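You operate a simulated robot arm through the tools that you are given. There is no shell and no other tool. Be economical: measure what you need, move in short steps, check, and stop when the job is done.

You run a simulated two-armed robot. Do the job below in one go: nothing can be reset, and whatever is moved stays where it is left.

Task
Close both bleed screws of the valve block on the orange square.
Fine: hold it steady while they turn; it goes back on the steel stool. Set down upright: valve block.

It is judged by the outcome, as a careful person would: the job done as asked, and still so three seconds after it is handed in. It fails if anything else is knocked over, pushed out of place, dropped, spilled or broken.

Robot
Two 7-joint arms with two-finger grippers on one trunk, on a base that drives. Base frame: it is fixed to the floor where the robot stands at the start and does not move with it; the origin is under the middle of the robot, x ahead of it, y to its left, z up; the surface under the hand at the start is at about z = 76. Readings come in cm, degrees, newtons and seconds.
The left shoulder is at the start at [12.9, 17.5, 94.8], the right one opposite. With the tool pointing down near the work surface each hand reaches from about 10 to 92 cm from the robot's upright axis, wherever it stands, measured 20 degrees to its own side. Places, roughly: blue bleed screw [40, -80, 60]; orange square on the motor bench [50, -10, 80]; yellow bleed screw [40, -90, 60]. Payload 2.94 kg a hand.
Tool frame (each hand has its own): the origin (TCP) lies between the finger pads and is the grasp point; the fingertips stand 3 cm ahead of it; z points along the fingers, y is the line along which they close. Largest opening 13.8 cm; the body of the gripper starts 10.9 cm behind the TCP.
Orientation is that of the tool frame in the base frame, as a unit quaternion [x, y, z, w]. With the fingers straight down and closing along the base's y, the tool's x points along the base's -x, its y along +y and its z along -z.

Tools
- The arms move only by the tool nudge_tool. It takes "left_moves", "right_moves" or both (then of equal length, played together; a hand with none holds still); each is a list of rows, each an object (a shift or turn left out is 0, a gripper value left out holds the last) with "grip": the opening, from 0 (shut) to 1 (fully open); "translation": the shift along the base's x, y, z in units of 25 mm (1.0 is 25 mm), a list of three; "rot": the turn, a rotation vector about the base's x, y, z in units of 6 degrees (1.0 is 6 degrees), a list of three. In form: [{"grip": grip, "translation": [dx, dy, dz], "rot": [wx, wy, wz]}, ...]. A call has 1 to 8 rows; each row shifts and turns the commanded pose from where the row before left it. A call with a number of a shift or a turn outside -1 to 1 is refused whole. Rows are played at 5 a second. More than 5 cm and 8.6 degrees between two rows, or a gripper value outside its range, and nothing of the call is played. A pose out of reach is approached as far as the arm can. The call stops where the force on the tool passes 50 N (or 10 N more than at its start, if that is more) or the arm is blocked; 0.2 s more then pass. Each finger halts on what it meets, pressing with about 37 N; the grip force reading is that of the motor and also rises with nothing between the fingers. The clock runs only during rows and for 0.2 s after the last one: add rows that do not move to give the fingers time. The reply holds the time, the measured pose of the TCP, the force on the tool along the base axes, the opening and the grip force, in the units named above and with some noise, with the torque about the TCP (base axes, N m) and any sound that the robot's microphone picked up.
- Cameras (640 x 400 px; columns grow to the right, rows downward): "scene" is now at [26.39, -5.26, 140.21]; the picture's right is [-0.77, -0.63, 0.00], its down [-0.55, 0.67, -0.51] and it looks along [0.32, -0.39, -0.86] (base axes); focal length 265 px, centre (320, 200). "left" rides on the left gripper at [7.1, -1.9, -14.6] in its tool frame; the picture's right is [0.26, 0.96, 0.00], its down [-0.85, 0.23, -0.48] and it looks along [-0.46, 0.13, 0.88] (tool axes); focal length 280 px, centre (320, 200). "right" rides on the right gripper at [7.1, 1.9, -14.6] in its tool frame; the picture's right is [-0.26, 0.96, 0.00], its down [-0.85, -0.23, -0.48] and it looks along [-0.46, -0.13, 0.88] (tool axes); focal length 280 px, centre (320, 200). There is no depth. A picture from a camera that has moved, and an enlarged one, comes with that camera's place and axes in the base frame and with its lens.
- camera(camera): a new picture of that camera. The clock stands still meanwhile.
- raise_lower(by): slides the trunk up (or, below 0, down) by that many cm; the arms and the scene camera ride with it, the base frame stays. It gives what a move gives, with no picture.
- drive_base(legs): drives the robot by 1 to 6 legs, each [ahead, turn to the left] in cm and degrees, along the robot's own axes; the way and the turn of a leg run together, so that a leg with both is an arc; at most 150 cm and 180 degrees a leg. The arms and the cameras ride along, it lands a little off, and it stops where it bumps. It gives what a move gives.
- aim_head(pan, tilt): turns the head with the scene camera to pan (to the left, within 120 degrees either way) and tilt (down, from -29 to 69), counted from straight ahead of the robot. It gives what a move gives.
- enlarge(camera, box): a new picture of the part [left, top, right, bottom] of that camera's present view, enlarged. The clock stands still meanwhile.
- hand_in(): hands the job in; it is judged then, once.

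Work in short steps. Places have to be worked out from the pictures, the camera data and where the tool is seen: move nearer, look again, correct. Check each grasp and each placing, and mend what went wrong. You have 120 turns and 108 pictures in all, those below and enlarged ones among them. Open the grippers and draw the arms clear of the work before you hand the job in, unless the task says otherwise; then end with one line.

The tools are called after ">>>" by a JSON object that holds its "api" and its "payload". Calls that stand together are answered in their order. nudge_tool: Moves the arms, as the interface text tells. Its arguments: {"type":"object","properties":{"left_moves":{"type":"array"},"right_moves":{"type":"array"}},"required":[]} The other tools are called the same way: raise_lower (by) slides the trunk up or down; drive_base (legs) drives the base; aim_head (pan, tilt) turns the head that bears the scene camera; camera (camera) takes a picture; enlarge (camera, box) takes an enlarged picture of a part of a camera's view; hand_in () hands the job in.

At the start:

```text
time: 0.0
left_eef_pos: [42.73, -6.68, 95.77]
left_tool_rot: [0.0, 1.0, 0.0, 0.0]
left_force: [-0.8, -0.5, 0.8]
left_ft_torque: [0.0, 0.02, 0.0]
left_width: 13.77
left_gripper_force: 0.0
right_eef_pos: [30.62, -40.91, 96.87]
right_tool_rot: [0.001, 1.0, 0.0, 0.0]
right_force: [0.4, -0.2, -0.1]
right_ft_torque: [-0.03, 0.0, 0.0]
right_width: 13.8
right_gripper_force: 0.0
trunk travel left (down, up): [-12.5, 60.9]
robot x, y, heading: [0.09, -0.01, -0.2]
head pan, tilt: [-50.6, 59.6]
```

scene: 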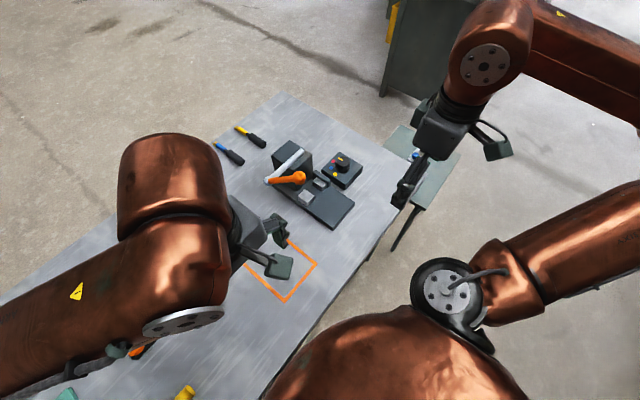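
right: 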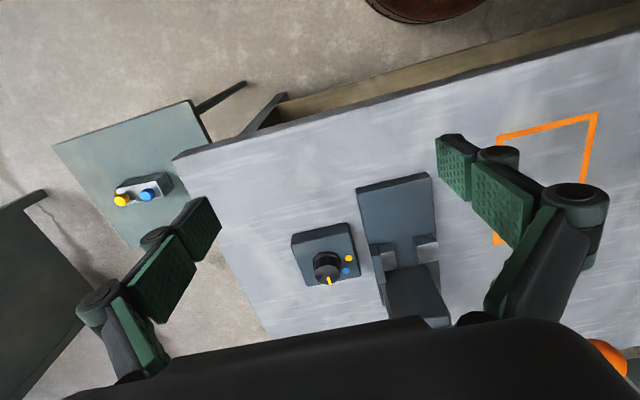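
left: 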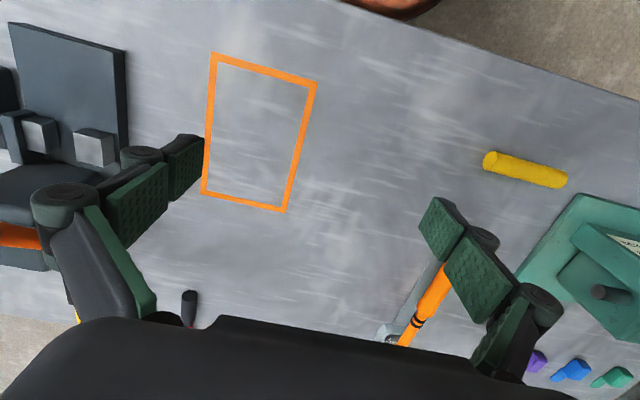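

I start with a closer look at the valve block on the stool and the bench items.

>>> {"api": "enlarge", "payload": {"camera": "right", "box": [40, 100, 240, 225]}}

>>> {"api": "enlarge", "payload": {"camera": "scene", "box": [200, 100, 440, 250]}}

>>> {"api": "enlarge", "payload": {"camera": "right", "box": [270, 160, 470, 285]}}

```text
3.20 times, centred on (140, 162) of right
camera zoom: at [23.38, -38.99, 111.48], right [0.26, 0.96, 0.0], down [0.85, -0.23, 0.48], along [0.46, -0.13, -0.88], focal length 897 px, centre (896, 320)
```

zoom: 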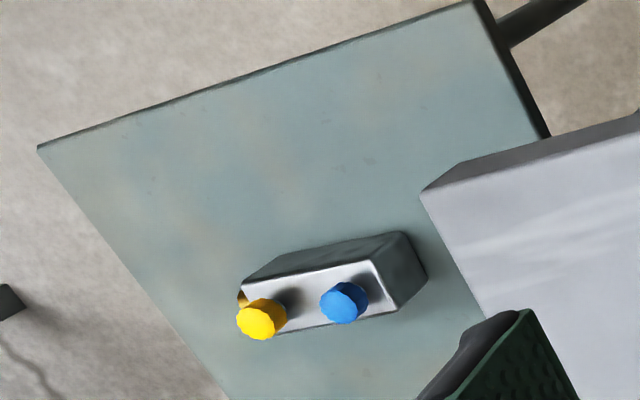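

```text
2.67 times, centred on (320, 175) of scene
camera zoom: at [26.39, -5.26, 140.21], right [-0.77, -0.63, 0.0], down [-0.55, 0.67, -0.51], along [0.32, -0.39, -0.86], focal length 707 px, centre (320, 267)
```

zoom: 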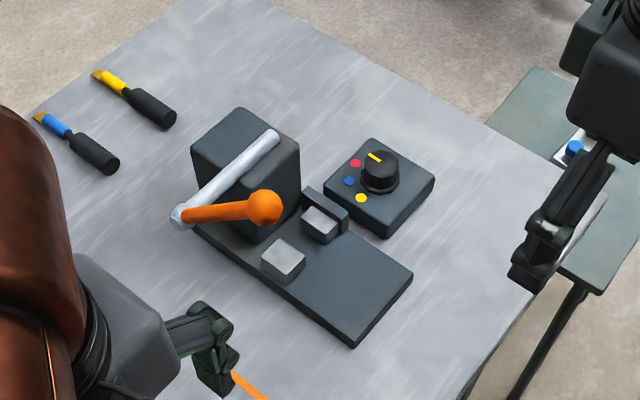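

```text
3.20 times, centred on (370, 222) of right
camera zoom: at [23.38, -38.99, 111.48], right [0.26, 0.96, 0.0], down [0.85, -0.23, 0.48], along [0.46, -0.13, -0.88], focal length 897 px, centre (160, 128)
```

zoom: 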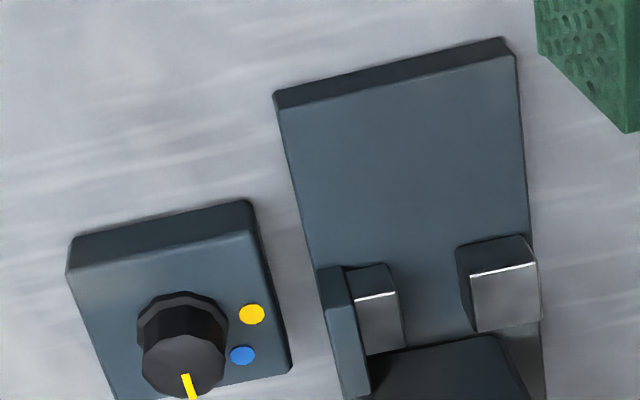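

The block stands on the stool with its knobs facing up. I turn the head to see the stool region and the bench for planning.

>>> {"api": "aim_head", "payload": {"pan": -75, "tilt": 45}}

>>> {"api": "camera", "payload": {"camera": "scene"}}

```text
time: 0.9
left_eef_pos: [42.8, -6.57, 95.78]
left_tool_rot: [0.0, 1.0, 0.0, 0.0]
left_force: [0.2, -0.5, 0.4]
left_ft_torque: [0.02, -0.03, 0.0]
left_width: 13.83
left_gripper_force: 0.1
right_eef_pos: [30.38, -40.94, 96.83]
right_tool_rot: [0.0, 1.0, 0.001, 0.0]
right_force: [-0.5, 0.2, -0.1]
right_ft_torque: [-0.02, -0.02, 0.01]
right_width: 13.79
right_gripper_force: 0.2
trunk travel left (down, up): [-12.5, 60.9]
robot x, y, heading: [0.14, 0.21, -0.0]
head pan, tilt: [-75.0, 45.0]
```

```text
101 pictures are left
camera scene: at [24.25, -7.92, 142.11], right [-0.97, -0.26, 0.0], down [-0.18, 0.68, -0.71], along [0.18, -0.68, -0.71], focal length 265 px, centre (320, 200)
```

scene: 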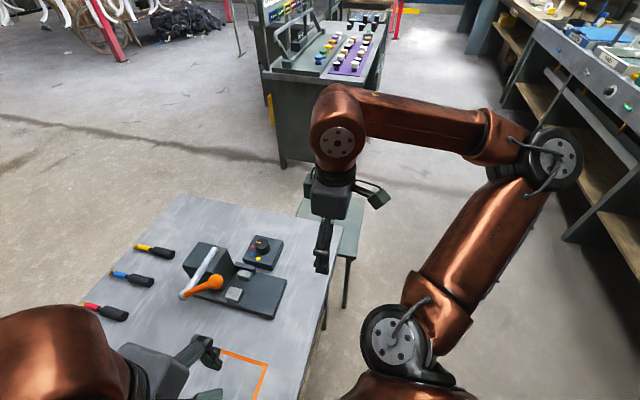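

The right arm needs the robot nearer the stool. I raise the trunk to clear the bench items, then turn right, drive 30 cm parallel to the bench and turn back partly.

>>> {"api": "raise_lower", "payload": {"by": 10}}

>>> {"api": "drive_base", "payload": {"legs": [[0, -90], [32, 0], [0, 50]]}}

>>> {"api": "aim_head", "payload": {"pan": -20, "tilt": 55}}

>>> {"api": "camera", "payload": {"camera": "scene"}}

>>> {"api": "camera", "payload": {"camera": "right"}}

```text
time: 2.2
left_eef_pos: [42.75, -6.63, 105.7]
left_tool_rot: [-0.001, 1.0, 0.0, -0.001]
left_force: [0.8, -0.3, -0.1]
left_ft_torque: [0.05, 0.04, -0.01]
left_width: 13.78
left_gripper_force: 0.1
right_eef_pos: [30.59, -40.9, 106.88]
right_tool_rot: [0.0, 1.0, -0.001, 0.0]
right_force: [0.0, -0.8, 0.1]
right_ft_torque: [0.01, 0.03, 0.0]
right_width: 13.81
right_gripper_force: 0.1
trunk travel left (down, up): [-22.5, 50.9]
robot x, y, heading: [-0.15, -0.39, -0.0]
head pan, tilt: [-75.0, 45.0]
```

```text
time: 10.4
left_eef_pos: [28.39, -64.75, 105.76]
left_tool_rot: [0.343, 0.94, 0.0, 0.0]
left_force: [0.0, 1.3, -0.4]
left_ft_torque: [0.02, 0.05, -0.03]
left_width: 13.8
left_gripper_force: 0.0
right_eef_pos: [-3.09, -83.1, 106.9]
right_tool_rot: [0.343, 0.939, 0.0, 0.0]
right_force: [0.4, -0.7, -0.2]
right_ft_torque: [0.01, 0.01, 0.0]
right_width: 13.8
right_gripper_force: 0.0
trunk travel left (down, up): [-22.5, 50.9]
robot x, y, heading: [0.14, -32.09, -39.9]
head pan, tilt: [-75.0, 45.0]
```

```text
time: 11.7
left_eef_pos: [28.32, -64.76, 105.77]
left_tool_rot: [0.342, 0.94, 0.0, -0.001]
left_force: [0.6, 0.5, -0.8]
left_ft_torque: [0.0, 0.0, -0.03]
left_width: 13.8
left_gripper_force: 0.1
right_eef_pos: [-3.06, -83.12, 106.83]
right_tool_rot: [0.343, 0.939, 0.0, 0.0]
right_force: [0.2, -0.4, 0.1]
right_ft_torque: [-0.02, -0.05, 0.02]
right_width: 13.78
right_gripper_force: 0.1
trunk travel left (down, up): [-22.5, 50.9]
robot x, y, heading: [0.18, -32.57, -40.2]
head pan, tilt: [-20.0, 55.0]
```

```text
100 pictures are left
camera scene: at [13.47, -46.82, 151.81], right [-0.87, -0.5, 0.0], down [-0.41, 0.71, -0.57], along [0.29, -0.5, -0.82], focal length 265 px, centre (320, 200)
```

scene: 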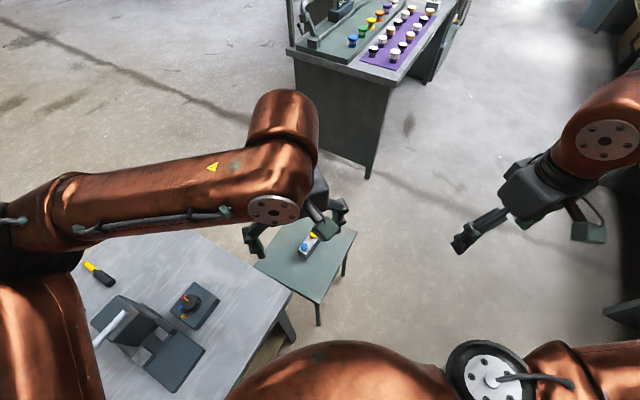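

```text
99 pictures are left
camera right: at [-7.32, -77.09, 121.48], right [0.82, 0.57, 0.0], down [0.5, -0.72, 0.48], along [0.27, -0.39, -0.88], focal length 280 px, centre (320, 200)
```

right: 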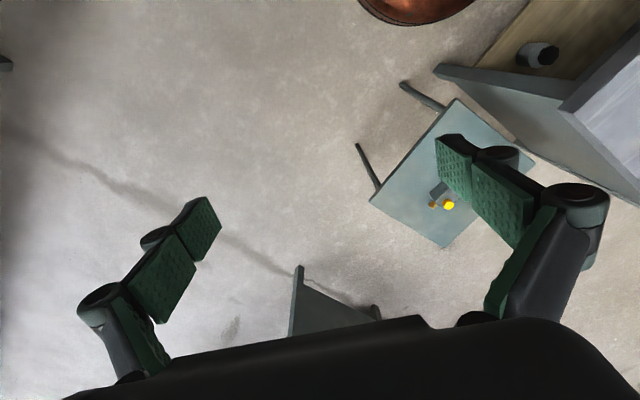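

The left hand hangs close to the stool. I look through its camera.

>>> {"api": "camera", "payload": {"camera": "left"}}

```text
98 pictures are left
camera left: at [21.65, -61.61, 120.38], right [0.42, 0.91, 0.0], down [0.8, -0.37, 0.48], along [0.43, -0.2, -0.88], focal length 280 px, centre (320, 200)
```

left: 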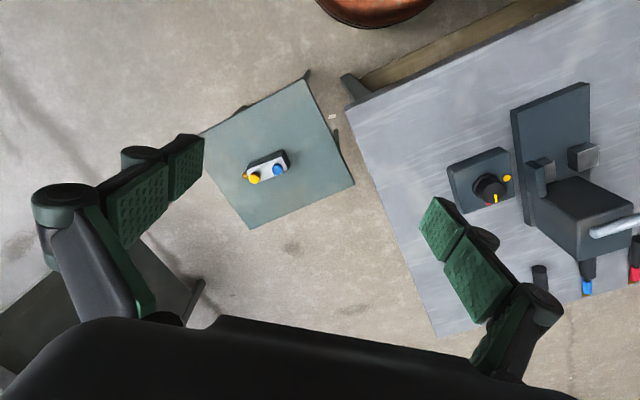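

Working from the picture, the knobs sit at about yellow (39,-87) and blue (39.6,-80.7), so the block lies along y. I move the left hand above it and yaw it so that it closes along x.

>>> {"api": "nudge_tool", "payload": {"left_moves": [{"translation": [0.56, -0.95, -0.4], "rot": [0, 0, -1], "grip": 1}, {"translation": [0.56, -0.95, -0.5], "rot": [0, 0, -1]}, {"translation": [0.56, -0.95, -0.7], "rot": [0, 0, -1]}, {"translation": [0.56, -0.95, -0.7], "rot": [0, 0, -1]}, {"translation": [0.56, -0.95, -0.7], "rot": [0, 0, -1]}, {"translation": [0.56, -0.95, -0.7], "rot": [0, 0, -1]}, {"translation": [0.56, -0.95, -0.7], "rot": [0, 0, -1]}, {"translation": [0.56, -0.95, -0.7], "rot": [0, 0, -1]}]}}

>>> {"api": "camera", "payload": {"camera": "left"}}

>>> {"api": "camera", "payload": {"camera": "scene"}}

```text
time: 13.5
left_eef_pos: [39.54, -83.68, 93.07]
left_tool_rot: [0.695, 0.719, 0.0, -0.001]
left_force: [-0.7, -0.4, 0.6]
left_ft_torque: [0.02, 0.01, 0.0]
left_width: 13.77
left_gripper_force: 0.1
right_eef_pos: [-3.01, -83.31, 106.78]
right_tool_rot: [0.343, 0.939, 0.0, 0.0]
right_force: [0.6, 0.1, 0.1]
right_ft_torque: [0.04, 0.01, 0.0]
right_width: 13.77
right_gripper_force: 0.0
trunk travel left (down, up): [-22.5, 50.9]
robot x, y, heading: [-0.41, -31.93, -40.3]
head pan, tilt: [-20.0, 55.0]
```

```text
97 pictures are left
camera left: at [37.39, -76.64, 107.65], right [0.96, 0.29, 0.0], down [0.26, -0.84, 0.47], along [0.14, -0.45, -0.88], focal length 280 px, centre (320, 200)
```

left: 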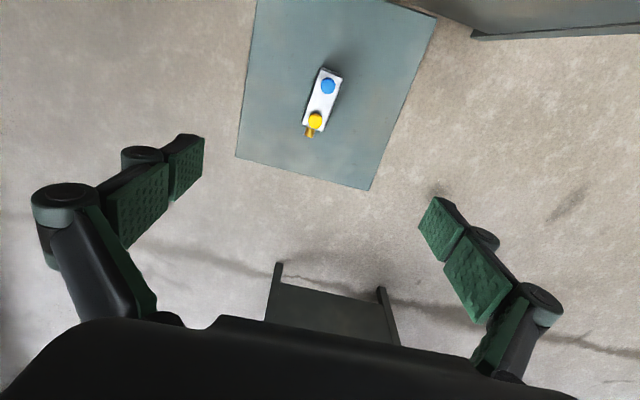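

```text
96 pictures are left
camera scene: at [13.47, -46.98, 151.79], right [-0.87, -0.5, 0.0], down [-0.41, 0.71, -0.57], along [0.29, -0.5, -0.82], focal length 265 px, centre (320, 200)
```

scene: 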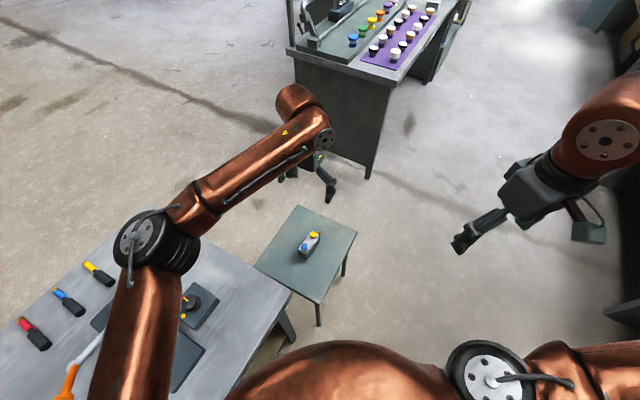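

Triangulated: blue knob top ≈ (39.9,-80.9,61.3), yellow ≈ (39.6,-86.5). I descend partway over the block centre and look again.

>>> {"api": "nudge_tool", "payload": {"left_moves": [{"translation": [0.02, 0, -1], "rot": [0, 0, -0.5]}, {"translation": [0, 0, -1]}, {"translation": [0, 0, -1]}, {"translation": [0, 0, -1]}, {"translation": [0, 0, -1]}, {"translation": [0, 0, -1]}, {"translation": [0, 0, -1]}]}}

>>> {"api": "camera", "payload": {"camera": "left"}}

>>> {"api": "enlarge", "payload": {"camera": "scene", "box": [240, 180, 400, 280]}}

```text
time: 15.1
left_eef_pos: [39.49, -83.99, 75.32]
left_tool_rot: [0.713, 0.701, 0.001, -0.001]
left_force: [-0.4, -1.6, 1.4]
left_ft_torque: [-0.02, -0.01, -0.01]
left_width: 13.8
left_gripper_force: 0.1
right_eef_pos: [-3.13, -83.12, 106.79]
right_tool_rot: [0.342, 0.94, 0.0, -0.001]
right_force: [1.4, -0.4, -0.2]
right_ft_torque: [0.02, -0.01, 0.0]
right_width: 13.8
right_gripper_force: 0.0
trunk travel left (down, up): [-22.5, 50.9]
robot x, y, heading: [-0.26, -32.17, -40.2]
head pan, tilt: [-20.0, 55.0]
```

```text
95 pictures are left
camera left: at [37.75, -76.73, 89.97], right [0.97, 0.25, 0.0], down [0.22, -0.85, 0.47], along [0.12, -0.46, -0.88], focal length 280 px, centre (320, 200)
```

left: 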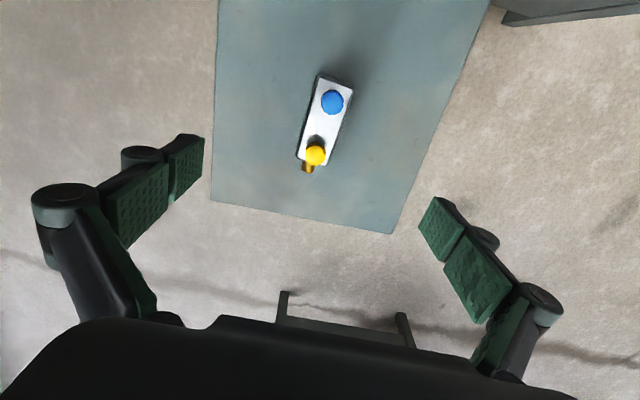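

```text
4.00 times, centred on (320, 230) of scene
camera zoom: at [13.49, -46.89, 151.8], right [-0.87, -0.5, 0.0], down [-0.41, 0.71, -0.57], along [0.29, -0.5, -0.82], focal length 1060 px, centre (320, 80)
```

zoom: 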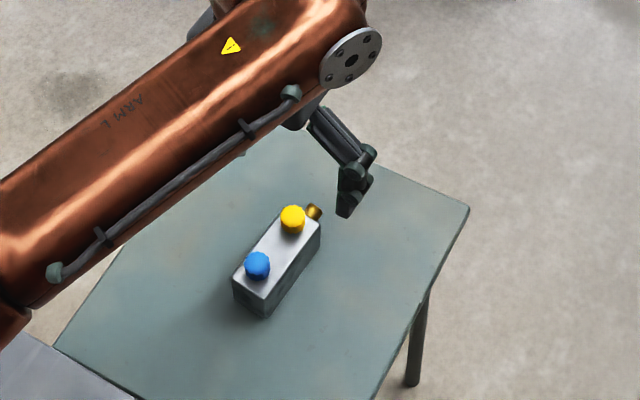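

Knobs: blue (40.1,-80.9), yellow (39.9,-86.4). The yellow one appears to stand higher. I descend further and check heights.

>>> {"api": "nudge_tool", "payload": {"left_moves": [{"translation": [0.2, 0.1, -1], "rot": [0, 0, -0.2]}, {"translation": [0, 0, -1]}, {"translation": [0, 0, -1]}, {"translation": [0, 0, -1]}, {"translation": [0, 0, -1]}]}}

>>> {"api": "camera", "payload": {"camera": "left"}}

>>> {"api": "enlarge", "payload": {"camera": "scene", "box": [240, 180, 400, 280]}}

```text
time: 16.3
left_eef_pos: [40.18, -83.39, 63.06]
left_tool_rot: [0.721, 0.693, 0.001, 0.001]
left_force: [0.2, 0.3, -0.9]
left_ft_torque: [0.0, 0.01, 0.03]
left_width: 13.78
left_gripper_force: 0.0
right_eef_pos: [-3.08, -83.24, 106.85]
right_tool_rot: [0.342, 0.94, 0.0, 0.0]
right_force: [-0.1, -0.6, -0.6]
right_ft_torque: [0.01, 0.01, -0.01]
right_width: 13.79
right_gripper_force: 0.0
trunk travel left (down, up): [-22.5, 50.9]
robot x, y, heading: [-0.02, -32.23, -39.9]
head pan, tilt: [-20.0, 55.0]
```

```text
93 pictures are left
camera left: at [38.55, -76.22, 77.56], right [0.97, 0.22, 0.0], down [0.2, -0.86, 0.48], along [0.11, -0.46, -0.88], focal length 280 px, centre (320, 200)
```

left: 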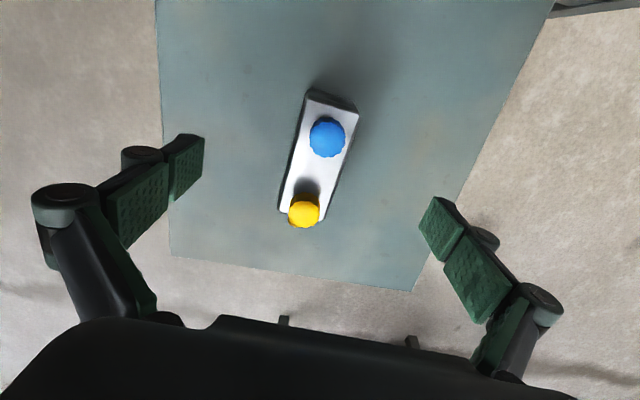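

```text
4.00 times, centred on (320, 230) of scene
camera zoom: at [13.48, -46.89, 151.8], right [-0.87, -0.5, 0.0], down [-0.41, 0.71, -0.57], along [0.29, -0.5, -0.82], focal length 1060 px, centre (320, 80)
```

zoom: 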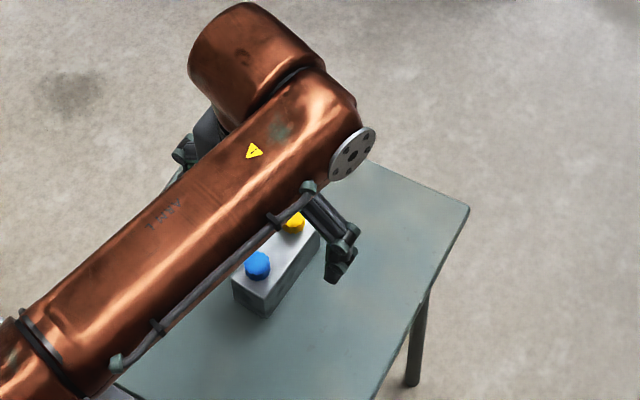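

Before gripping, I enlarge the knobs to see their type and any marks.

>>> {"api": "enlarge", "payload": {"camera": "left", "box": [256, 80, 384, 240]}}

```text
2.50 times, centred on (320, 160) of left
camera zoom: at [38.55, -76.22, 77.56], right [0.97, 0.22, 0.0], down [0.2, -0.86, 0.48], along [0.11, -0.46, -0.88], focal length 701 px, centre (320, 300)
```

zoom: 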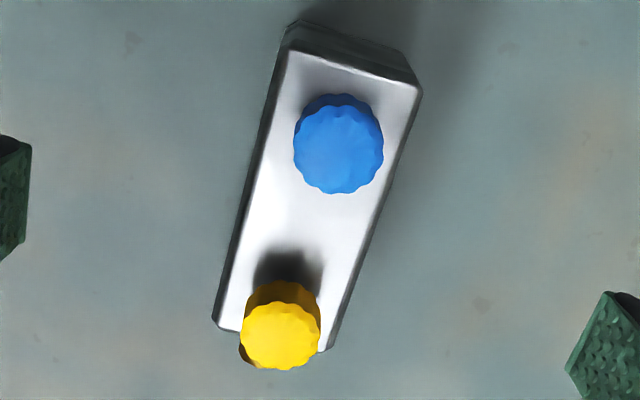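

Fluted hand knobs about 2.2 cm across; the yellow stands proud. I descend to about z=59 and close on the block.

>>> {"api": "nudge_tool", "payload": {"left_moves": [{"translation": [0, 0, -0.6]}, {"translation": [0, 0, -0.6]}, {"translation": [0, 0, -0.4]}]}}

>>> {"api": "camera", "payload": {"camera": "left"}}

```text
time: 17.1
left_eef_pos: [39.96, -83.5, 58.99]
left_tool_rot: [0.721, 0.693, 0.001, -0.001]
left_force: [0.1, 0.0, -0.3]
left_ft_torque: [-0.03, -0.01, -0.02]
left_width: 13.8
left_gripper_force: 0.1
right_eef_pos: [-3.06, -83.13, 106.78]
right_tool_rot: [0.344, 0.939, 0.0, -0.001]
right_force: [0.0, 0.4, -0.4]
right_ft_torque: [0.01, -0.02, 0.0]
right_width: 13.8
right_gripper_force: 0.1
trunk travel left (down, up): [-22.5, 50.9]
robot x, y, heading: [-0.27, -32.23, -40.2]
head pan, tilt: [-20.0, 55.0]
```

```text
90 pictures are left
camera left: at [38.33, -76.27, 73.54], right [0.97, 0.22, 0.0], down [0.2, -0.86, 0.48], along [0.11, -0.46, -0.88], focal length 280 px, centre (320, 200)
```

left: 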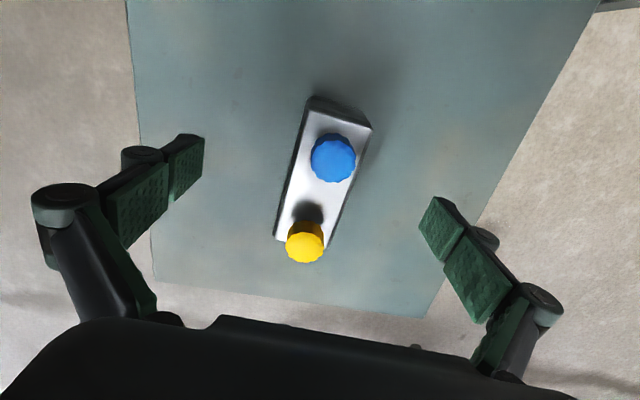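

Centred well. I close the left gripper here.

>>> {"api": "nudge_tool", "payload": {"left_moves": [{"translation": [0, 0, -0.2], "grip": 0.15}, {"grip": 0.15}, {"grip": 0.15}, {"grip": 0.15}, {"grip": 0.15}, {"grip": 0.15}, {"grip": 0.15}, {"grip": 0.15}]}}

```text
time: 18.9
left_eef_pos: [40.03, -83.38, 58.55]
left_tool_rot: [0.721, 0.693, 0.0, 0.0]
left_force: [0.1, 1.5, 1.0]
left_ft_torque: [0.02, -0.01, -0.07]
left_width: 4.3
left_gripper_force: 36.6
right_eef_pos: [-3.04, -83.18, 106.81]
right_tool_rot: [0.343, 0.939, -0.001, 0.0]
right_force: [0.1, 0.0, -0.1]
right_ft_torque: [0.03, 0.04, -0.01]
right_width: 13.82
right_gripper_force: 0.1
trunk travel left (down, up): [-22.5, 50.9]
robot x, y, heading: [-0.13, -32.16, -40.1]
head pan, tilt: [-20.0, 55.0]
```

Block held, 4.3 cm wide, 37 N. I lift it straight up.

>>> {"api": "nudge_tool", "payload": {"left_moves": [{"translation": [0, 0, 0.5], "grip": 0}, {"translation": [0, 0, 1]}, {"translation": [0, 0, 1]}, {"translation": [0, 0, 1]}, {"translation": [0, 0, 1]}, {"translation": [0, 0, 1]}, {"translation": [0, 0, 1]}, {"translation": [0, 0, 1]}]}}

>>> {"api": "nudge_tool", "payload": {"left_moves": [{"translation": [-0.3, 0.5, 1]}, {"translation": [-0.3, 0.5, 1]}, {"translation": [-0.3, 0.5, 1]}, {"translation": [-0.3, 0.5, 1]}, {"translation": [-0.3, 0.5, 1]}, {"translation": [-0.3, 0.5, 1]}, {"translation": [-0.3, 0.5, 1]}, {"translation": [-0.3, 0.5, 1]}]}}

>>> {"api": "camera", "payload": {"camera": "left"}}

>>> {"api": "camera", "payload": {"camera": "scene"}}

```text
time: 20.7
left_eef_pos: [40.31, -83.71, 77.32]
left_tool_rot: [0.72, 0.694, 0.001, -0.001]
left_force: [0.2, 0.6, -2.0]
left_ft_torque: [0.0, -0.01, 0.01]
left_width: 4.3
left_gripper_force: 37.1
right_eef_pos: [-3.08, -83.06, 106.96]
right_tool_rot: [0.344, 0.939, 0.0, 0.0]
right_force: [0.2, 0.0, -0.8]
right_ft_torque: [0.02, -0.02, -0.03]
right_width: 13.78
right_gripper_force: 0.0
trunk travel left (down, up): [-22.5, 50.9]
robot x, y, heading: [-0.1, -32.03, -40.1]
head pan, tilt: [-20.0, 55.0]
```

```text
time: 22.5
left_eef_pos: [33.94, -73.47, 97.47]
left_tool_rot: [0.721, 0.693, 0.0, 0.001]
left_force: [0.0, 0.5, -2.4]
left_ft_torque: [0.01, 0.02, 0.0]
left_width: 4.32
left_gripper_force: 37.1
right_eef_pos: [-3.17, -83.13, 106.85]
right_tool_rot: [0.343, 0.939, 0.0, 0.001]
right_force: [-0.3, -0.3, 0.6]
right_ft_torque: [-0.02, -0.01, -0.03]
right_width: 13.79
right_gripper_force: 0.0
trunk travel left (down, up): [-22.5, 50.9]
robot x, y, heading: [-0.59, -32.44, -40.1]
head pan, tilt: [-20.0, 55.0]
```

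```text
89 pictures are left
camera left: at [32.39, -66.14, 112.03], right [0.97, 0.22, 0.0], down [0.2, -0.86, 0.48], along [0.11, -0.46, -0.88], focal length 280 px, centre (320, 200)
```

left: 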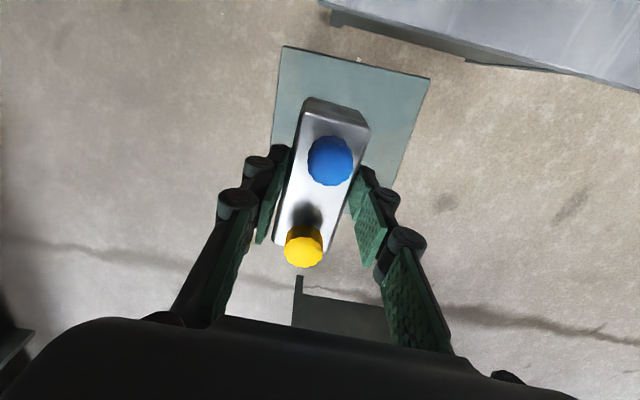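

```text
88 pictures are left
camera scene: at [13.43, -46.79, 151.82], right [-0.87, -0.5, 0.0], down [-0.41, 0.71, -0.57], along [0.29, -0.5, -0.82], focal length 265 px, centre (320, 200)
```

scene: 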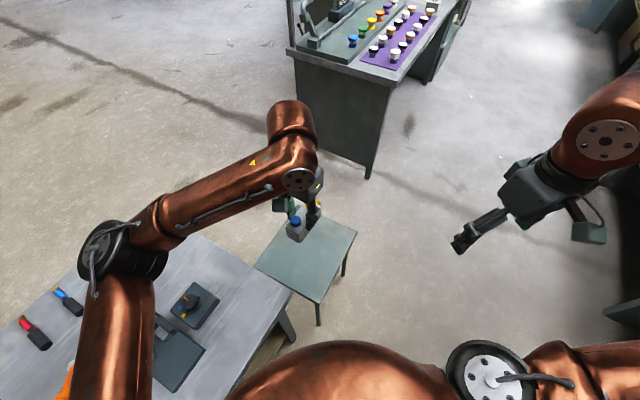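

The block is secure. I raise the trunk for clearance, then drive back the way I came.

>>> {"api": "raise_lower", "payload": {"by": 10}}

>>> {"api": "drive_base", "payload": {"legs": [[0, -50], [-32, 0], [0, 90]]}}

>>> {"api": "aim_head", "payload": {"pan": -15, "tilt": 55}}

>>> {"api": "camera", "payload": {"camera": "scene"}}

>>> {"api": "camera", "payload": {"camera": "left"}}

>>> {"api": "camera", "payload": {"camera": "right"}}

```text
time: 23.8
left_eef_pos: [34.04, -73.63, 107.31]
left_tool_rot: [0.72, 0.694, 0.0, -0.001]
left_force: [0.7, 0.6, -1.8]
left_ft_torque: [0.03, 0.01, -0.02]
left_width: 4.3
left_gripper_force: 37.2
right_eef_pos: [-3.03, -83.26, 116.8]
right_tool_rot: [0.343, 0.939, -0.001, 0.0]
right_force: [-1.1, 0.0, 0.4]
right_ft_torque: [0.03, 0.03, 0.0]
right_width: 13.8
right_gripper_force: 0.1
trunk travel left (down, up): [-32.5, 40.9]
robot x, y, heading: [-0.12, -32.09, -39.9]
head pan, tilt: [-20.0, 55.0]
```

```text
time: 32.0
left_eef_pos: [52.76, -9.95, 107.35]
left_tool_rot: [0.442, 0.897, -0.001, 0.0]
left_force: [-0.2, -0.3, -2.2]
left_ft_torque: [0.03, 0.02, 0.05]
left_width: 4.31
left_gripper_force: 36.8
right_eef_pos: [30.42, -41.1, 116.79]
right_tool_rot: [0.003, 1.0, 0.0, 0.0]
right_force: [0.6, -0.2, -0.7]
right_ft_torque: [-0.03, -0.01, -0.01]
right_width: 13.82
right_gripper_force: 0.0
trunk travel left (down, up): [-32.5, 40.9]
robot x, y, heading: [0.08, -0.11, -0.6]
head pan, tilt: [-20.0, 55.0]
```

```text
time: 32.7
left_eef_pos: [52.76, -9.84, 107.26]
left_tool_rot: [0.441, 0.897, -0.001, 0.001]
left_force: [0.4, 0.2, -3.0]
left_ft_torque: [0.01, 0.02, -0.03]
left_width: 4.33
left_gripper_force: 37.1
right_eef_pos: [30.35, -41.01, 116.84]
right_tool_rot: [0.003, 1.0, 0.0, 0.002]
right_force: [0.5, -0.3, 0.2]
right_ft_torque: [-0.02, 0.02, -0.02]
right_width: 13.8
right_gripper_force: 0.0
trunk travel left (down, up): [-32.5, 40.9]
robot x, y, heading: [0.08, -0.12, -0.3]
head pan, tilt: [-15.0, 55.0]
```

```text
87 pictures are left
camera scene: at [13.13, -2.04, 162.17], right [-0.26, -0.96, 0.0], down [-0.79, 0.22, -0.57], along [0.55, -0.15, -0.82], focal length 265 px, centre (320, 200)
```

scene: 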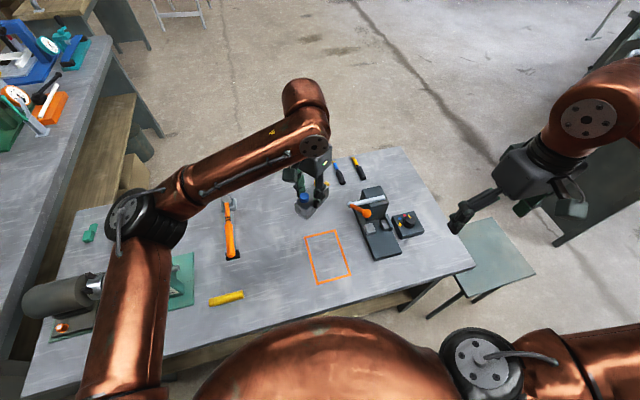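

```text
86 pictures are left
camera left: at [46.9, -5.48, 121.87], right [0.61, 0.8, 0.0], down [0.7, -0.53, 0.48], along [0.38, -0.29, -0.88], focal length 280 px, centre (320, 200)
```

left: 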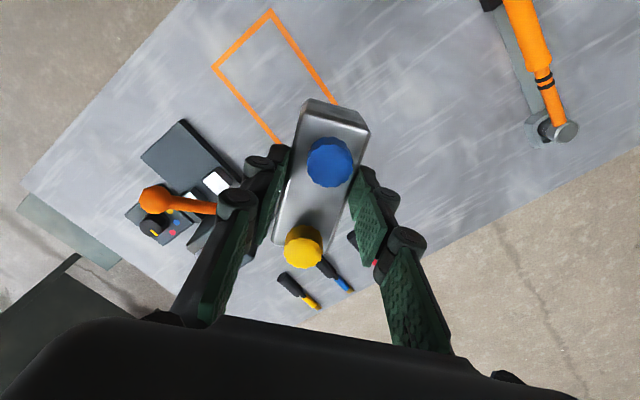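

```text
85 pictures are left
camera right: at [23.21, -39.12, 131.48], right [0.27, 0.96, 0.0], down [0.85, -0.23, 0.48], along [0.46, -0.13, -0.88], focal length 280 px, centre (320, 200)
```

right: 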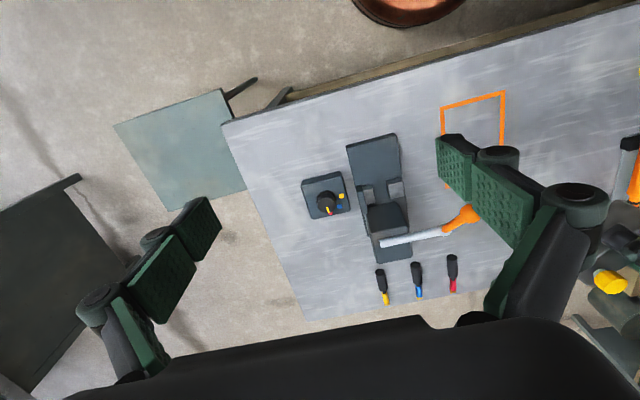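

The rectangle spans x 39.4–56.8, y −19.6…−8, with its centre at (48.1,−13.8). I bring the block over it and yaw so its long axis is along y, then lower the trunk.

>>> {"api": "nudge_tool", "payload": {"left_moves": [{"translation": [-0.27, -0.22, 0], "rot": [0, 0, -0.893]}, {"translation": [-0.27, -0.22, 0], "rot": [0, 0, -0.893]}, {"translation": [-0.27, -0.22, 0], "rot": [0, 0, -0.893]}, {"translation": [-0.27, -0.22, 0], "rot": [0, 0, -0.893]}, {"translation": [-0.27, -0.22, 0], "rot": [0, 0, -0.893]}, {"translation": [-0.27, -0.22, 0], "rot": [0, 0, -0.893]}, {"translation": [-0.27, -0.22, 0], "rot": [0, 0, -0.893]}]}}

>>> {"api": "raise_lower", "payload": {"by": -17}}

>>> {"api": "camera", "payload": {"camera": "scene"}}

>>> {"api": "camera", "payload": {"camera": "left"}}

```text
time: 34.3
left_eef_pos: [48.04, -13.85, 107.15]
left_tool_rot: [0.707, 0.707, -0.001, 0.0]
left_force: [-0.5, -0.2, -2.0]
left_ft_torque: [0.0, -0.02, 0.02]
left_width: 4.32
left_gripper_force: 37.1
right_eef_pos: [30.46, -41.11, 116.92]
right_tool_rot: [0.002, 1.0, 0.0, 0.001]
right_force: [-0.8, 0.0, -0.4]
right_ft_torque: [0.02, 0.01, -0.01]
right_width: 13.77
right_gripper_force: 0.1
trunk travel left (down, up): [-32.5, 40.9]
robot x, y, heading: [-0.04, 0.09, -0.5]
head pan, tilt: [-15.0, 55.0]
```

```text
time: 36.2
left_eef_pos: [47.8, -13.83, 90.33]
left_tool_rot: [0.706, 0.708, 0.0, 0.0]
left_force: [-0.8, -0.5, -1.2]
left_ft_torque: [0.07, -0.01, -0.01]
left_width: 4.31
left_gripper_force: 37.3
right_eef_pos: [30.29, -41.12, 99.94]
right_tool_rot: [0.003, 1.0, 0.0, 0.001]
right_force: [-0.6, 0.9, 0.1]
right_ft_torque: [0.0, -0.03, -0.02]
right_width: 13.79
right_gripper_force: 0.1
trunk travel left (down, up): [-15.5, 57.9]
robot x, y, heading: [0.14, -0.19, -0.4]
head pan, tilt: [-15.0, 55.0]
```

```text
84 pictures are left
camera scene: at [26.11, -2.11, 144.21], right [-0.26, -0.96, 0.0], down [-0.79, 0.22, -0.57], along [0.55, -0.15, -0.82], focal length 265 px, centre (320, 200)
```

scene: 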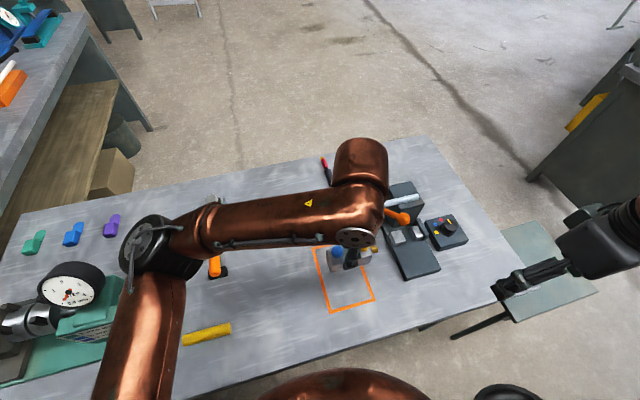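

```text
83 pictures are left
camera left: at [46.0, -6.69, 104.94], right [0.96, 0.26, 0.0], down [0.23, -0.85, 0.48], along [0.13, -0.46, -0.88], focal length 280 px, centre (320, 200)
```

left: 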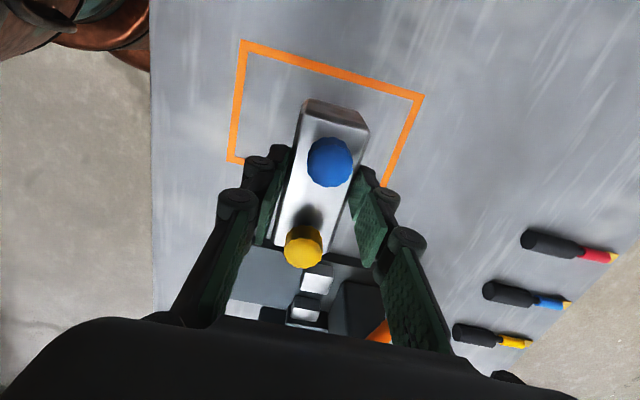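

I lower towards the bench, first to about z=83.

>>> {"api": "nudge_tool", "payload": {"left_moves": [{"translation": [0.08, 0, -1]}, {"translation": [0, 0, -1]}, {"translation": [0, 0, -0.7]}, {"translation": [0, 0, 0]}]}}

>>> {"api": "nudge_tool", "payload": {"left_moves": [{"translation": [0, 0, -0.2]}, {"translation": [0, 0, -0.2]}, {"translation": [0, 0, 0]}]}}

```text
time: 37.2
left_eef_pos: [48.33, -13.7, 83.45]
left_tool_rot: [0.706, 0.708, 0.0, 0.001]
left_force: [0.6, 0.0, -2.6]
left_ft_torque: [0.03, 0.01, 0.0]
left_width: 4.34
left_gripper_force: 36.5
right_eef_pos: [30.5, -41.15, 99.82]
right_tool_rot: [0.003, 1.0, 0.0, 0.001]
right_force: [-0.7, 0.5, -0.1]
right_ft_torque: [-0.01, 0.0, 0.0]
right_width: 13.82
right_gripper_force: 0.0
trunk travel left (down, up): [-15.5, 57.9]
robot x, y, heading: [0.21, -0.04, -0.4]
head pan, tilt: [-15.0, 55.0]
```

```text
time: 38.0
left_eef_pos: [48.21, -13.89, 82.6]
left_tool_rot: [0.706, 0.708, 0.0, 0.0]
left_force: [-0.3, -1.1, -2.4]
left_ft_torque: [0.04, 0.01, 0.02]
left_width: 4.32
left_gripper_force: 37.1
right_eef_pos: [30.4, -41.04, 99.86]
right_tool_rot: [0.002, 1.0, 0.001, 0.0]
right_force: [0.0, -0.5, -0.4]
right_ft_torque: [-0.02, 0.03, 0.0]
right_width: 13.81
right_gripper_force: 0.0
trunk travel left (down, up): [-15.5, 57.9]
robot x, y, heading: [-0.17, -0.25, -0.3]
head pan, tilt: [-15.0, 55.0]
```

No contact yet; I keep going in small steps.

>>> {"api": "nudge_tool", "payload": {"left_moves": [{"translation": [0, 0, -0.2]}, {"translation": [0, 0, -0.2]}, {"translation": [0, 0, 0]}]}}

>>> {"api": "nudge_tool", "payload": {"left_moves": [{"translation": [0, 0, -0.2]}, {"translation": [0, 0, 0]}]}}

>>> {"api": "nudge_tool", "payload": {"left_moves": [{"translation": [0, 0, -0.2]}, {"translation": [0, 0, 0]}]}}

```text
time: 38.8
left_eef_pos: [48.11, -13.82, 81.72]
left_tool_rot: [0.706, 0.708, 0.0, 0.002]
left_force: [4.6, -0.8, 23.3]
left_ft_torque: [-0.1, -0.14, -0.05]
left_width: 4.33
left_gripper_force: 37.0
right_eef_pos: [30.42, -41.02, 99.91]
right_tool_rot: [0.002, 1.0, 0.0, 0.001]
right_force: [0.2, 1.5, -0.5]
right_ft_torque: [-0.02, -0.01, -0.02]
right_width: 13.78
right_gripper_force: 0.0
trunk travel left (down, up): [-15.5, 57.9]
robot x, y, heading: [0.26, 0.08, -0.3]
head pan, tilt: [-15.0, 55.0]
```

```text
time: 39.4
left_eef_pos: [48.09, -13.82, 81.09]
left_tool_rot: [0.706, 0.708, 0.0, 0.0]
left_force: [5.9, -2.2, 22.9]
left_ft_torque: [-0.15, -0.18, 0.01]
left_width: 4.34
left_gripper_force: 37.1
right_eef_pos: [30.29, -40.91, 99.93]
right_tool_rot: [0.003, 1.0, 0.0, 0.0]
right_force: [0.3, 0.4, 0.0]
right_ft_torque: [-0.02, 0.04, 0.02]
right_width: 13.81
right_gripper_force: 0.0
trunk travel left (down, up): [-15.5, 57.9]
robot x, y, heading: [-0.19, -0.17, -0.1]
head pan, tilt: [-15.0, 55.0]
```

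```text
time: 40.0
left_eef_pos: [48.09, -13.73, 80.63]
left_tool_rot: [0.706, 0.708, 0.001, 0.001]
left_force: [5.2, 0.9, 22.5]
left_ft_torque: [0.15, -0.17, 0.02]
left_width: 4.31
left_gripper_force: 37.1
right_eef_pos: [30.28, -41.0, 99.98]
right_tool_rot: [0.003, 1.0, -0.001, 0.001]
right_force: [0.1, -0.3, -0.7]
right_ft_torque: [-0.01, -0.01, 0.01]
right_width: 13.8
right_gripper_force: 0.0
trunk travel left (down, up): [-15.5, 57.9]
robot x, y, heading: [0.3, -0.33, -0.3]
head pan, tilt: [-15.0, 55.0]
```

Contact occurred near z=81.9, and the fingers then slid a little down the block, so it stands on the bench. I release and rise.

>>> {"api": "nudge_tool", "payload": {"left_moves": [{"translation": [0, 0, 0.1]}, {"grip": 0.5}, {"grip": 0.7}, {"grip": 0.7}, {"grip": 0.7}, {"grip": 0.7}]}}

>>> {"api": "nudge_tool", "payload": {"left_moves": [{"translation": [0, 0.3, 1]}, {"translation": [0, 0.3, 1]}, {"translation": [0, 0.5, 1]}, {"translation": [0, 1, 1]}, {"translation": [0, 1, 0.5]}]}}

>>> {"api": "camera", "payload": {"camera": "left"}}

>>> {"api": "camera", "payload": {"camera": "scene"}}

```text
time: 41.4
left_eef_pos: [48.16, -13.68, 80.75]
left_tool_rot: [0.707, 0.707, 0.0, 0.0]
left_force: [-0.3, 0.2, -0.9]
left_ft_torque: [-0.02, -0.03, -0.01]
left_width: 9.66
left_gripper_force: 0.0
right_eef_pos: [30.55, -41.13, 99.89]
right_tool_rot: [0.002, 1.0, 0.0, 0.001]
right_force: [0.2, 0.0, -0.3]
right_ft_torque: [0.02, -0.01, -0.01]
right_width: 13.82
right_gripper_force: 0.0
trunk travel left (down, up): [-15.5, 57.9]
robot x, y, heading: [0.38, 0.0, -0.0]
head pan, tilt: [-15.0, 55.0]
```

```text
time: 42.6
left_eef_pos: [48.17, -5.9, 92.1]
left_tool_rot: [0.707, 0.707, -0.001, 0.0]
left_force: [0.3, -0.1, 0.2]
left_ft_torque: [-0.04, 0.01, 0.0]
left_width: 9.65
left_gripper_force: 0.1
right_eef_pos: [30.37, -40.97, 99.81]
right_tool_rot: [0.002, 1.0, -0.001, 0.001]
right_force: [0.6, -1.0, 0.4]
right_ft_torque: [-0.03, 0.02, 0.03]
right_width: 13.77
right_gripper_force: 0.0
trunk travel left (down, up): [-15.5, 57.9]
robot x, y, heading: [-0.33, -0.18, -0.1]
head pan, tilt: [-15.0, 55.0]
```

```text
82 pictures are left
camera left: at [46.32, 1.25, 106.6], right [0.96, 0.26, 0.0], down [0.23, -0.85, 0.48], along [0.12, -0.46, -0.88], focal length 280 px, centre (320, 200)
```

left: 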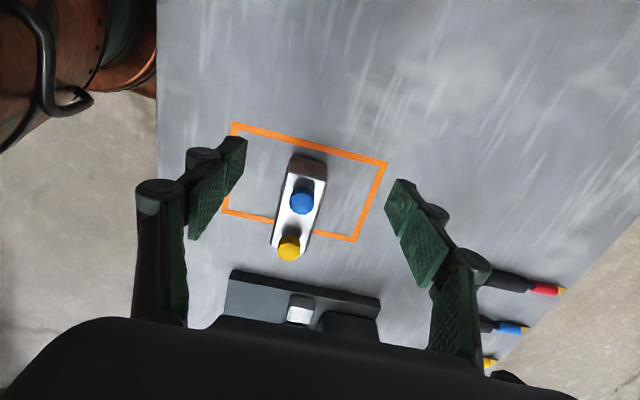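

```text
81 pictures are left
camera scene: at [26.15, -2.0, 144.18], right [-0.26, -0.96, 0.0], down [-0.79, 0.22, -0.57], along [0.55, -0.15, -0.82], focal length 265 px, centre (320, 200)
```

scene: 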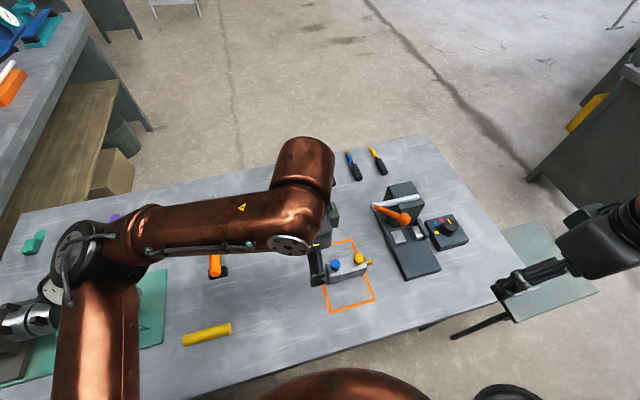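

The block stands on the square: blue knob ≈ (47.9,−10.9), yellow ≈ (47.9,−16.4), +y end ≈ −9.6. Next I pitch the left hand 45° (fingers pointing −y and down) so it can hold the +y end while the right hand works from above.

>>> {"api": "nudge_tool", "payload": {"left_moves": [{"translation": [0, 0.3, 0.2], "rot": [-0.9375, 0, 0]}, {"translation": [0, 0.3, 0], "rot": [-0.9375, 0, 0]}, {"translation": [0, 0.3, 0], "rot": [-0.9375, 0, 0]}, {"translation": [0, 0.3, 0], "rot": [-0.9375, 0, 0]}, {"translation": [0, 0, 0], "rot": [-0.9375, 0, 0]}, {"translation": [0, 0, 0], "rot": [-0.9375, 0, 0]}, {"translation": [0, 0, 0], "rot": [-0.9375, 0, 0]}, {"translation": [0, 0, 0], "rot": [-0.9375, 0, 0]}]}}

>>> {"api": "camera", "payload": {"camera": "left"}}

>>> {"api": "camera", "payload": {"camera": "scene"}}

```text
time: 43.7
left_eef_pos: [48.44, -3.39, 93.59]
left_tool_rot: [0.733, 0.644, -0.139, 0.168]
left_force: [8.0, -2.3, -9.7]
left_ft_torque: [-0.49, 1.09, -0.57]
left_width: 9.62
left_gripper_force: 0.0
right_eef_pos: [25.69, -44.26, 96.43]
right_tool_rot: [-0.019, 0.994, -0.003, -0.106]
right_force: [3.5, 0.3, 1.5]
right_ft_torque: [-0.26, 0.37, -0.06]
right_width: 13.76
right_gripper_force: 0.0
trunk travel left (down, up): [-15.5, 57.9]
robot x, y, heading: [2.7, -0.42, -6.7]
head pan, tilt: [-15.0, 55.0]
stopped in row 5 (right hand): the arm was blocked; the commanded pose is now the measured one
```

```text
80 pictures are left
camera left: at [47.25, 9.5, 103.7], right [0.99, 0.13, -0.05], down [0.11, -0.58, 0.8], along [0.07, -0.8, -0.59], focal length 280 px, centre (320, 200)
```

left: 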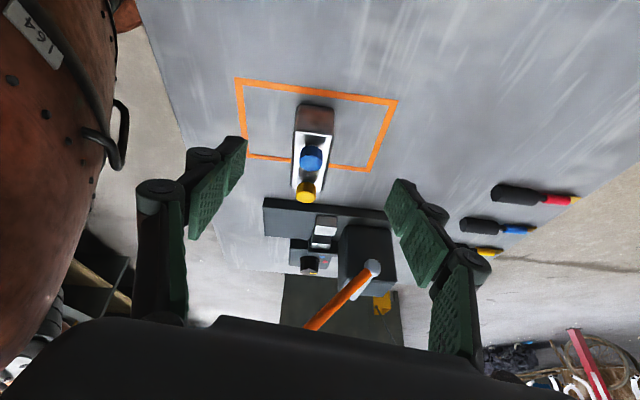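

```text
79 pictures are left
camera scene: at [26.36, -15.5, 144.6], right [-0.37, -0.93, -0.07], down [-0.75, 0.34, -0.56], along [0.55, -0.15, -0.82], focal length 265 px, centre (320, 200)
```

scene: 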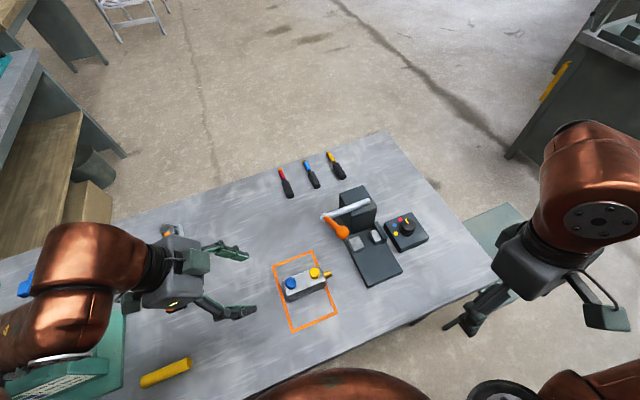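

The robot was shoved: the left elbow has swung into something. I look to the left to see.

>>> {"api": "aim_head", "payload": {"pan": 30, "tilt": 50}}

>>> {"api": "camera", "payload": {"camera": "scene"}}

```text
time: 44.9
left_eef_pos: [49.02, 4.29, 93.05]
left_tool_rot: [0.678, 0.699, -0.138, 0.181]
left_force: [3.0, -1.4, -0.3]
left_ft_torque: [0.11, 0.4, -0.18]
left_width: 9.66
left_gripper_force: 0.1
right_eef_pos: [31.64, -34.66, 102.4]
right_tool_rot: [-0.024, 0.998, -0.045, 0.023]
right_force: [-1.0, -3.6, -0.4]
right_ft_torque: [0.32, -0.09, 0.07]
right_width: 13.79
right_gripper_force: 0.1
trunk travel left (down, up): [-15.5, 57.9]
robot x, y, heading: [1.94, 1.88, 6.9]
head pan, tilt: [30.0, 50.0]
```

```text
78 pictures are left
camera scene: at [23.86, 16.87, 145.46], right [0.6, -0.8, 0.06], down [-0.6, -0.5, -0.63], along [0.53, 0.34, -0.77], focal length 265 px, centre (320, 200)
```

scene: 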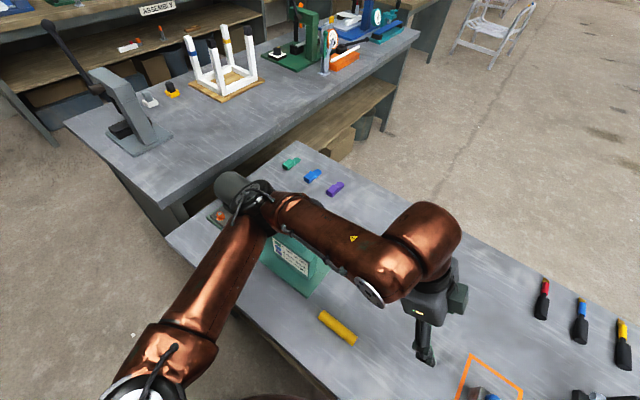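

The left elbow is right on top of the green gauge fixture. I raise the trunk to free it.

>>> {"api": "raise_lower", "payload": {"by": 12}}

>>> {"api": "camera", "payload": {"camera": "scene"}}

```text
time: 45.2
left_eef_pos: [51.25, -1.98, 91.76]
left_tool_rot: [0.69, 0.698, -0.117, 0.155]
left_force: [-1.1, -0.3, 1.2]
left_ft_torque: [-0.02, -0.11, 0.07]
left_width: 9.69
left_gripper_force: 0.1
right_eef_pos: [37.1, -38.42, 100.93]
right_tool_rot: [-0.022, 0.999, -0.035, -0.009]
right_force: [0.4, 0.7, 0.2]
right_ft_torque: [-0.22, 0.07, -0.02]
right_width: 13.81
right_gripper_force: 0.1
trunk travel left (down, up): [-15.7, 57.7]
robot x, y, heading: [3.29, 2.63, 12.8]
head pan, tilt: [30.0, 50.0]
stopped: the arm was blocked; the commanded pose is now the measured one
```

```text
77 pictures are left
camera scene: at [24.09, 19.05, 145.55], right [0.68, -0.73, 0.05], down [-0.54, -0.55, -0.63], along [0.49, 0.4, -0.77], focal length 265 px, centre (320, 200)
```

scene: 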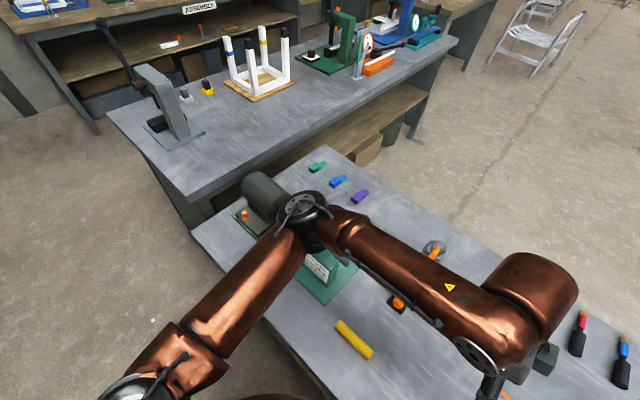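

>>> {"api": "enlarge", "payload": {"camera": "scene", "box": [200, 140, 440, 310]}}

>>> {"api": "camera", "payload": {"camera": "left"}}

```text
2.35 times, centred on (320, 225) of scene
camera zoom: at [24.09, 19.05, 145.55], right [0.68, -0.73, 0.05], down [-0.54, -0.55, -0.63], along [0.49, 0.4, -0.77], focal length 624 px, centre (320, 141)
```

zoom: 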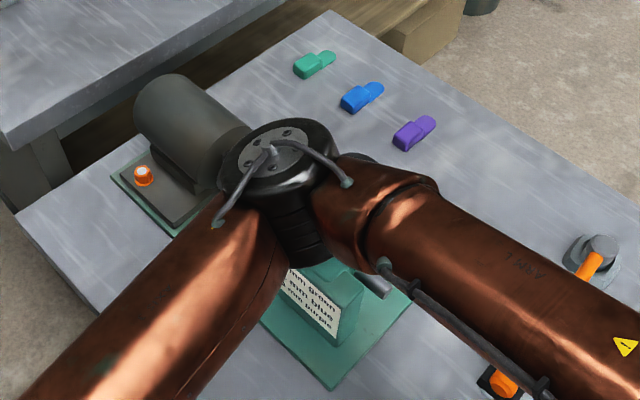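

```text
75 pictures are left
camera left: at [48.58, 10.16, 102.38], right [0.96, 0.26, -0.05], down [0.2, -0.6, 0.77], along [0.17, -0.75, -0.63], focal length 280 px, centre (320, 200)
```

left: 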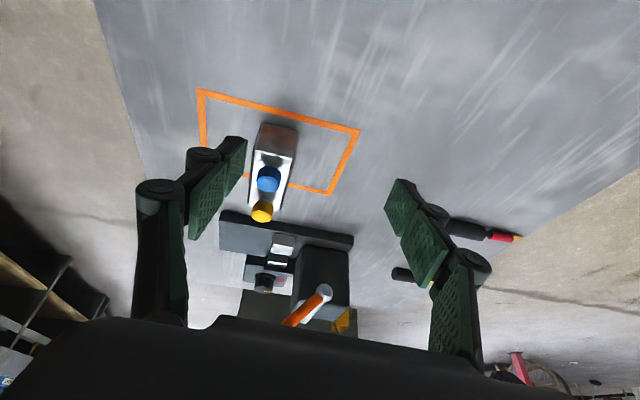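

I let things settle with still rows to see whether the base stays put.

>>> {"api": "nudge_tool", "payload": {"left_moves": [{}, {}, {}]}}

```text
time: 45.5
left_eef_pos: [52.73, -9.34, 89.44]
left_tool_rot: [0.696, 0.701, -0.098, 0.122]
left_force: [-2.8, 3.0, 2.2]
left_ft_torque: [-0.24, -0.37, 0.1]
left_width: 9.69
left_gripper_force: 0.3
right_eef_pos: [39.22, -47.12, 94.66]
right_tool_rot: [0.006, 1.0, 0.024, 0.005]
right_force: [-4.4, 2.4, 0.0]
right_ft_torque: [-0.15, -0.54, -0.02]
right_width: 13.78
right_gripper_force: 0.1
trunk travel left (down, up): [-15.7, 57.7]
robot x, y, heading: [2.52, 2.25, 12.2]
head pan, tilt: [30.0, 50.0]
stopped in row 1 (left hand): the arm was blocked; the commanded pose is now the measured one
```

The robot is rocking on the elbow contact. I undo: pitch the left hand back and raise it, and raise the right hand also.

>>> {"api": "nudge_tool", "payload": {"left_moves": [{"translation": [0, 0, 1], "rot": [0.9, 0, 0]}, {"translation": [0, -0.3, 1], "rot": [0.9, 0, 0]}, {"translation": [0, -0.3, 1], "rot": [0.9, 0, 0]}]}}

>>> {"api": "camera", "payload": {"camera": "scene"}}

```text
time: 46.2
left_eef_pos: [51.12, 2.08, 95.01]
left_tool_rot: [0.693, 0.711, -0.067, 0.101]
left_force: [1.7, -1.7, -1.2]
left_ft_torque: [0.16, 0.16, -0.03]
left_width: 9.64
left_gripper_force: 0.0
right_eef_pos: [35.49, -35.6, 99.01]
right_tool_rot: [-0.038, 0.997, -0.053, -0.038]
right_force: [-1.3, -2.5, -1.8]
right_ft_torque: [0.36, -0.04, -0.03]
right_width: 13.79
right_gripper_force: 0.0
trunk travel left (down, up): [-15.7, 57.7]
robot x, y, heading: [2.84, 2.56, 11.5]
head pan, tilt: [30.0, 50.0]
stopped in row 3 (right hand): the arm was blocked; the commanded pose is now the measured one
```

```text
74 pictures are left
camera scene: at [27.56, 11.23, 144.96], right [0.66, -0.75, 0.0], down [-0.58, -0.51, -0.64], along [0.48, 0.43, -0.77], focal length 265 px, centre (320, 200)
```

scene: 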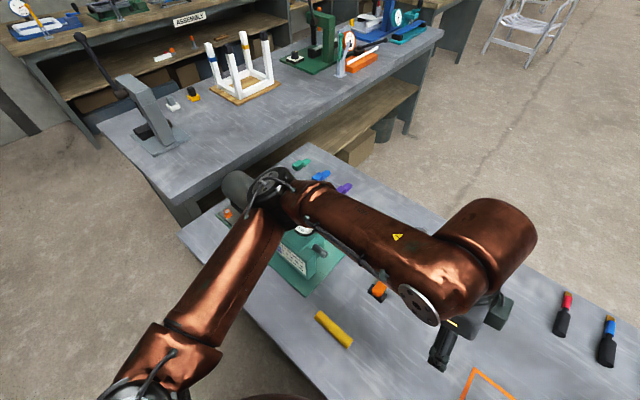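

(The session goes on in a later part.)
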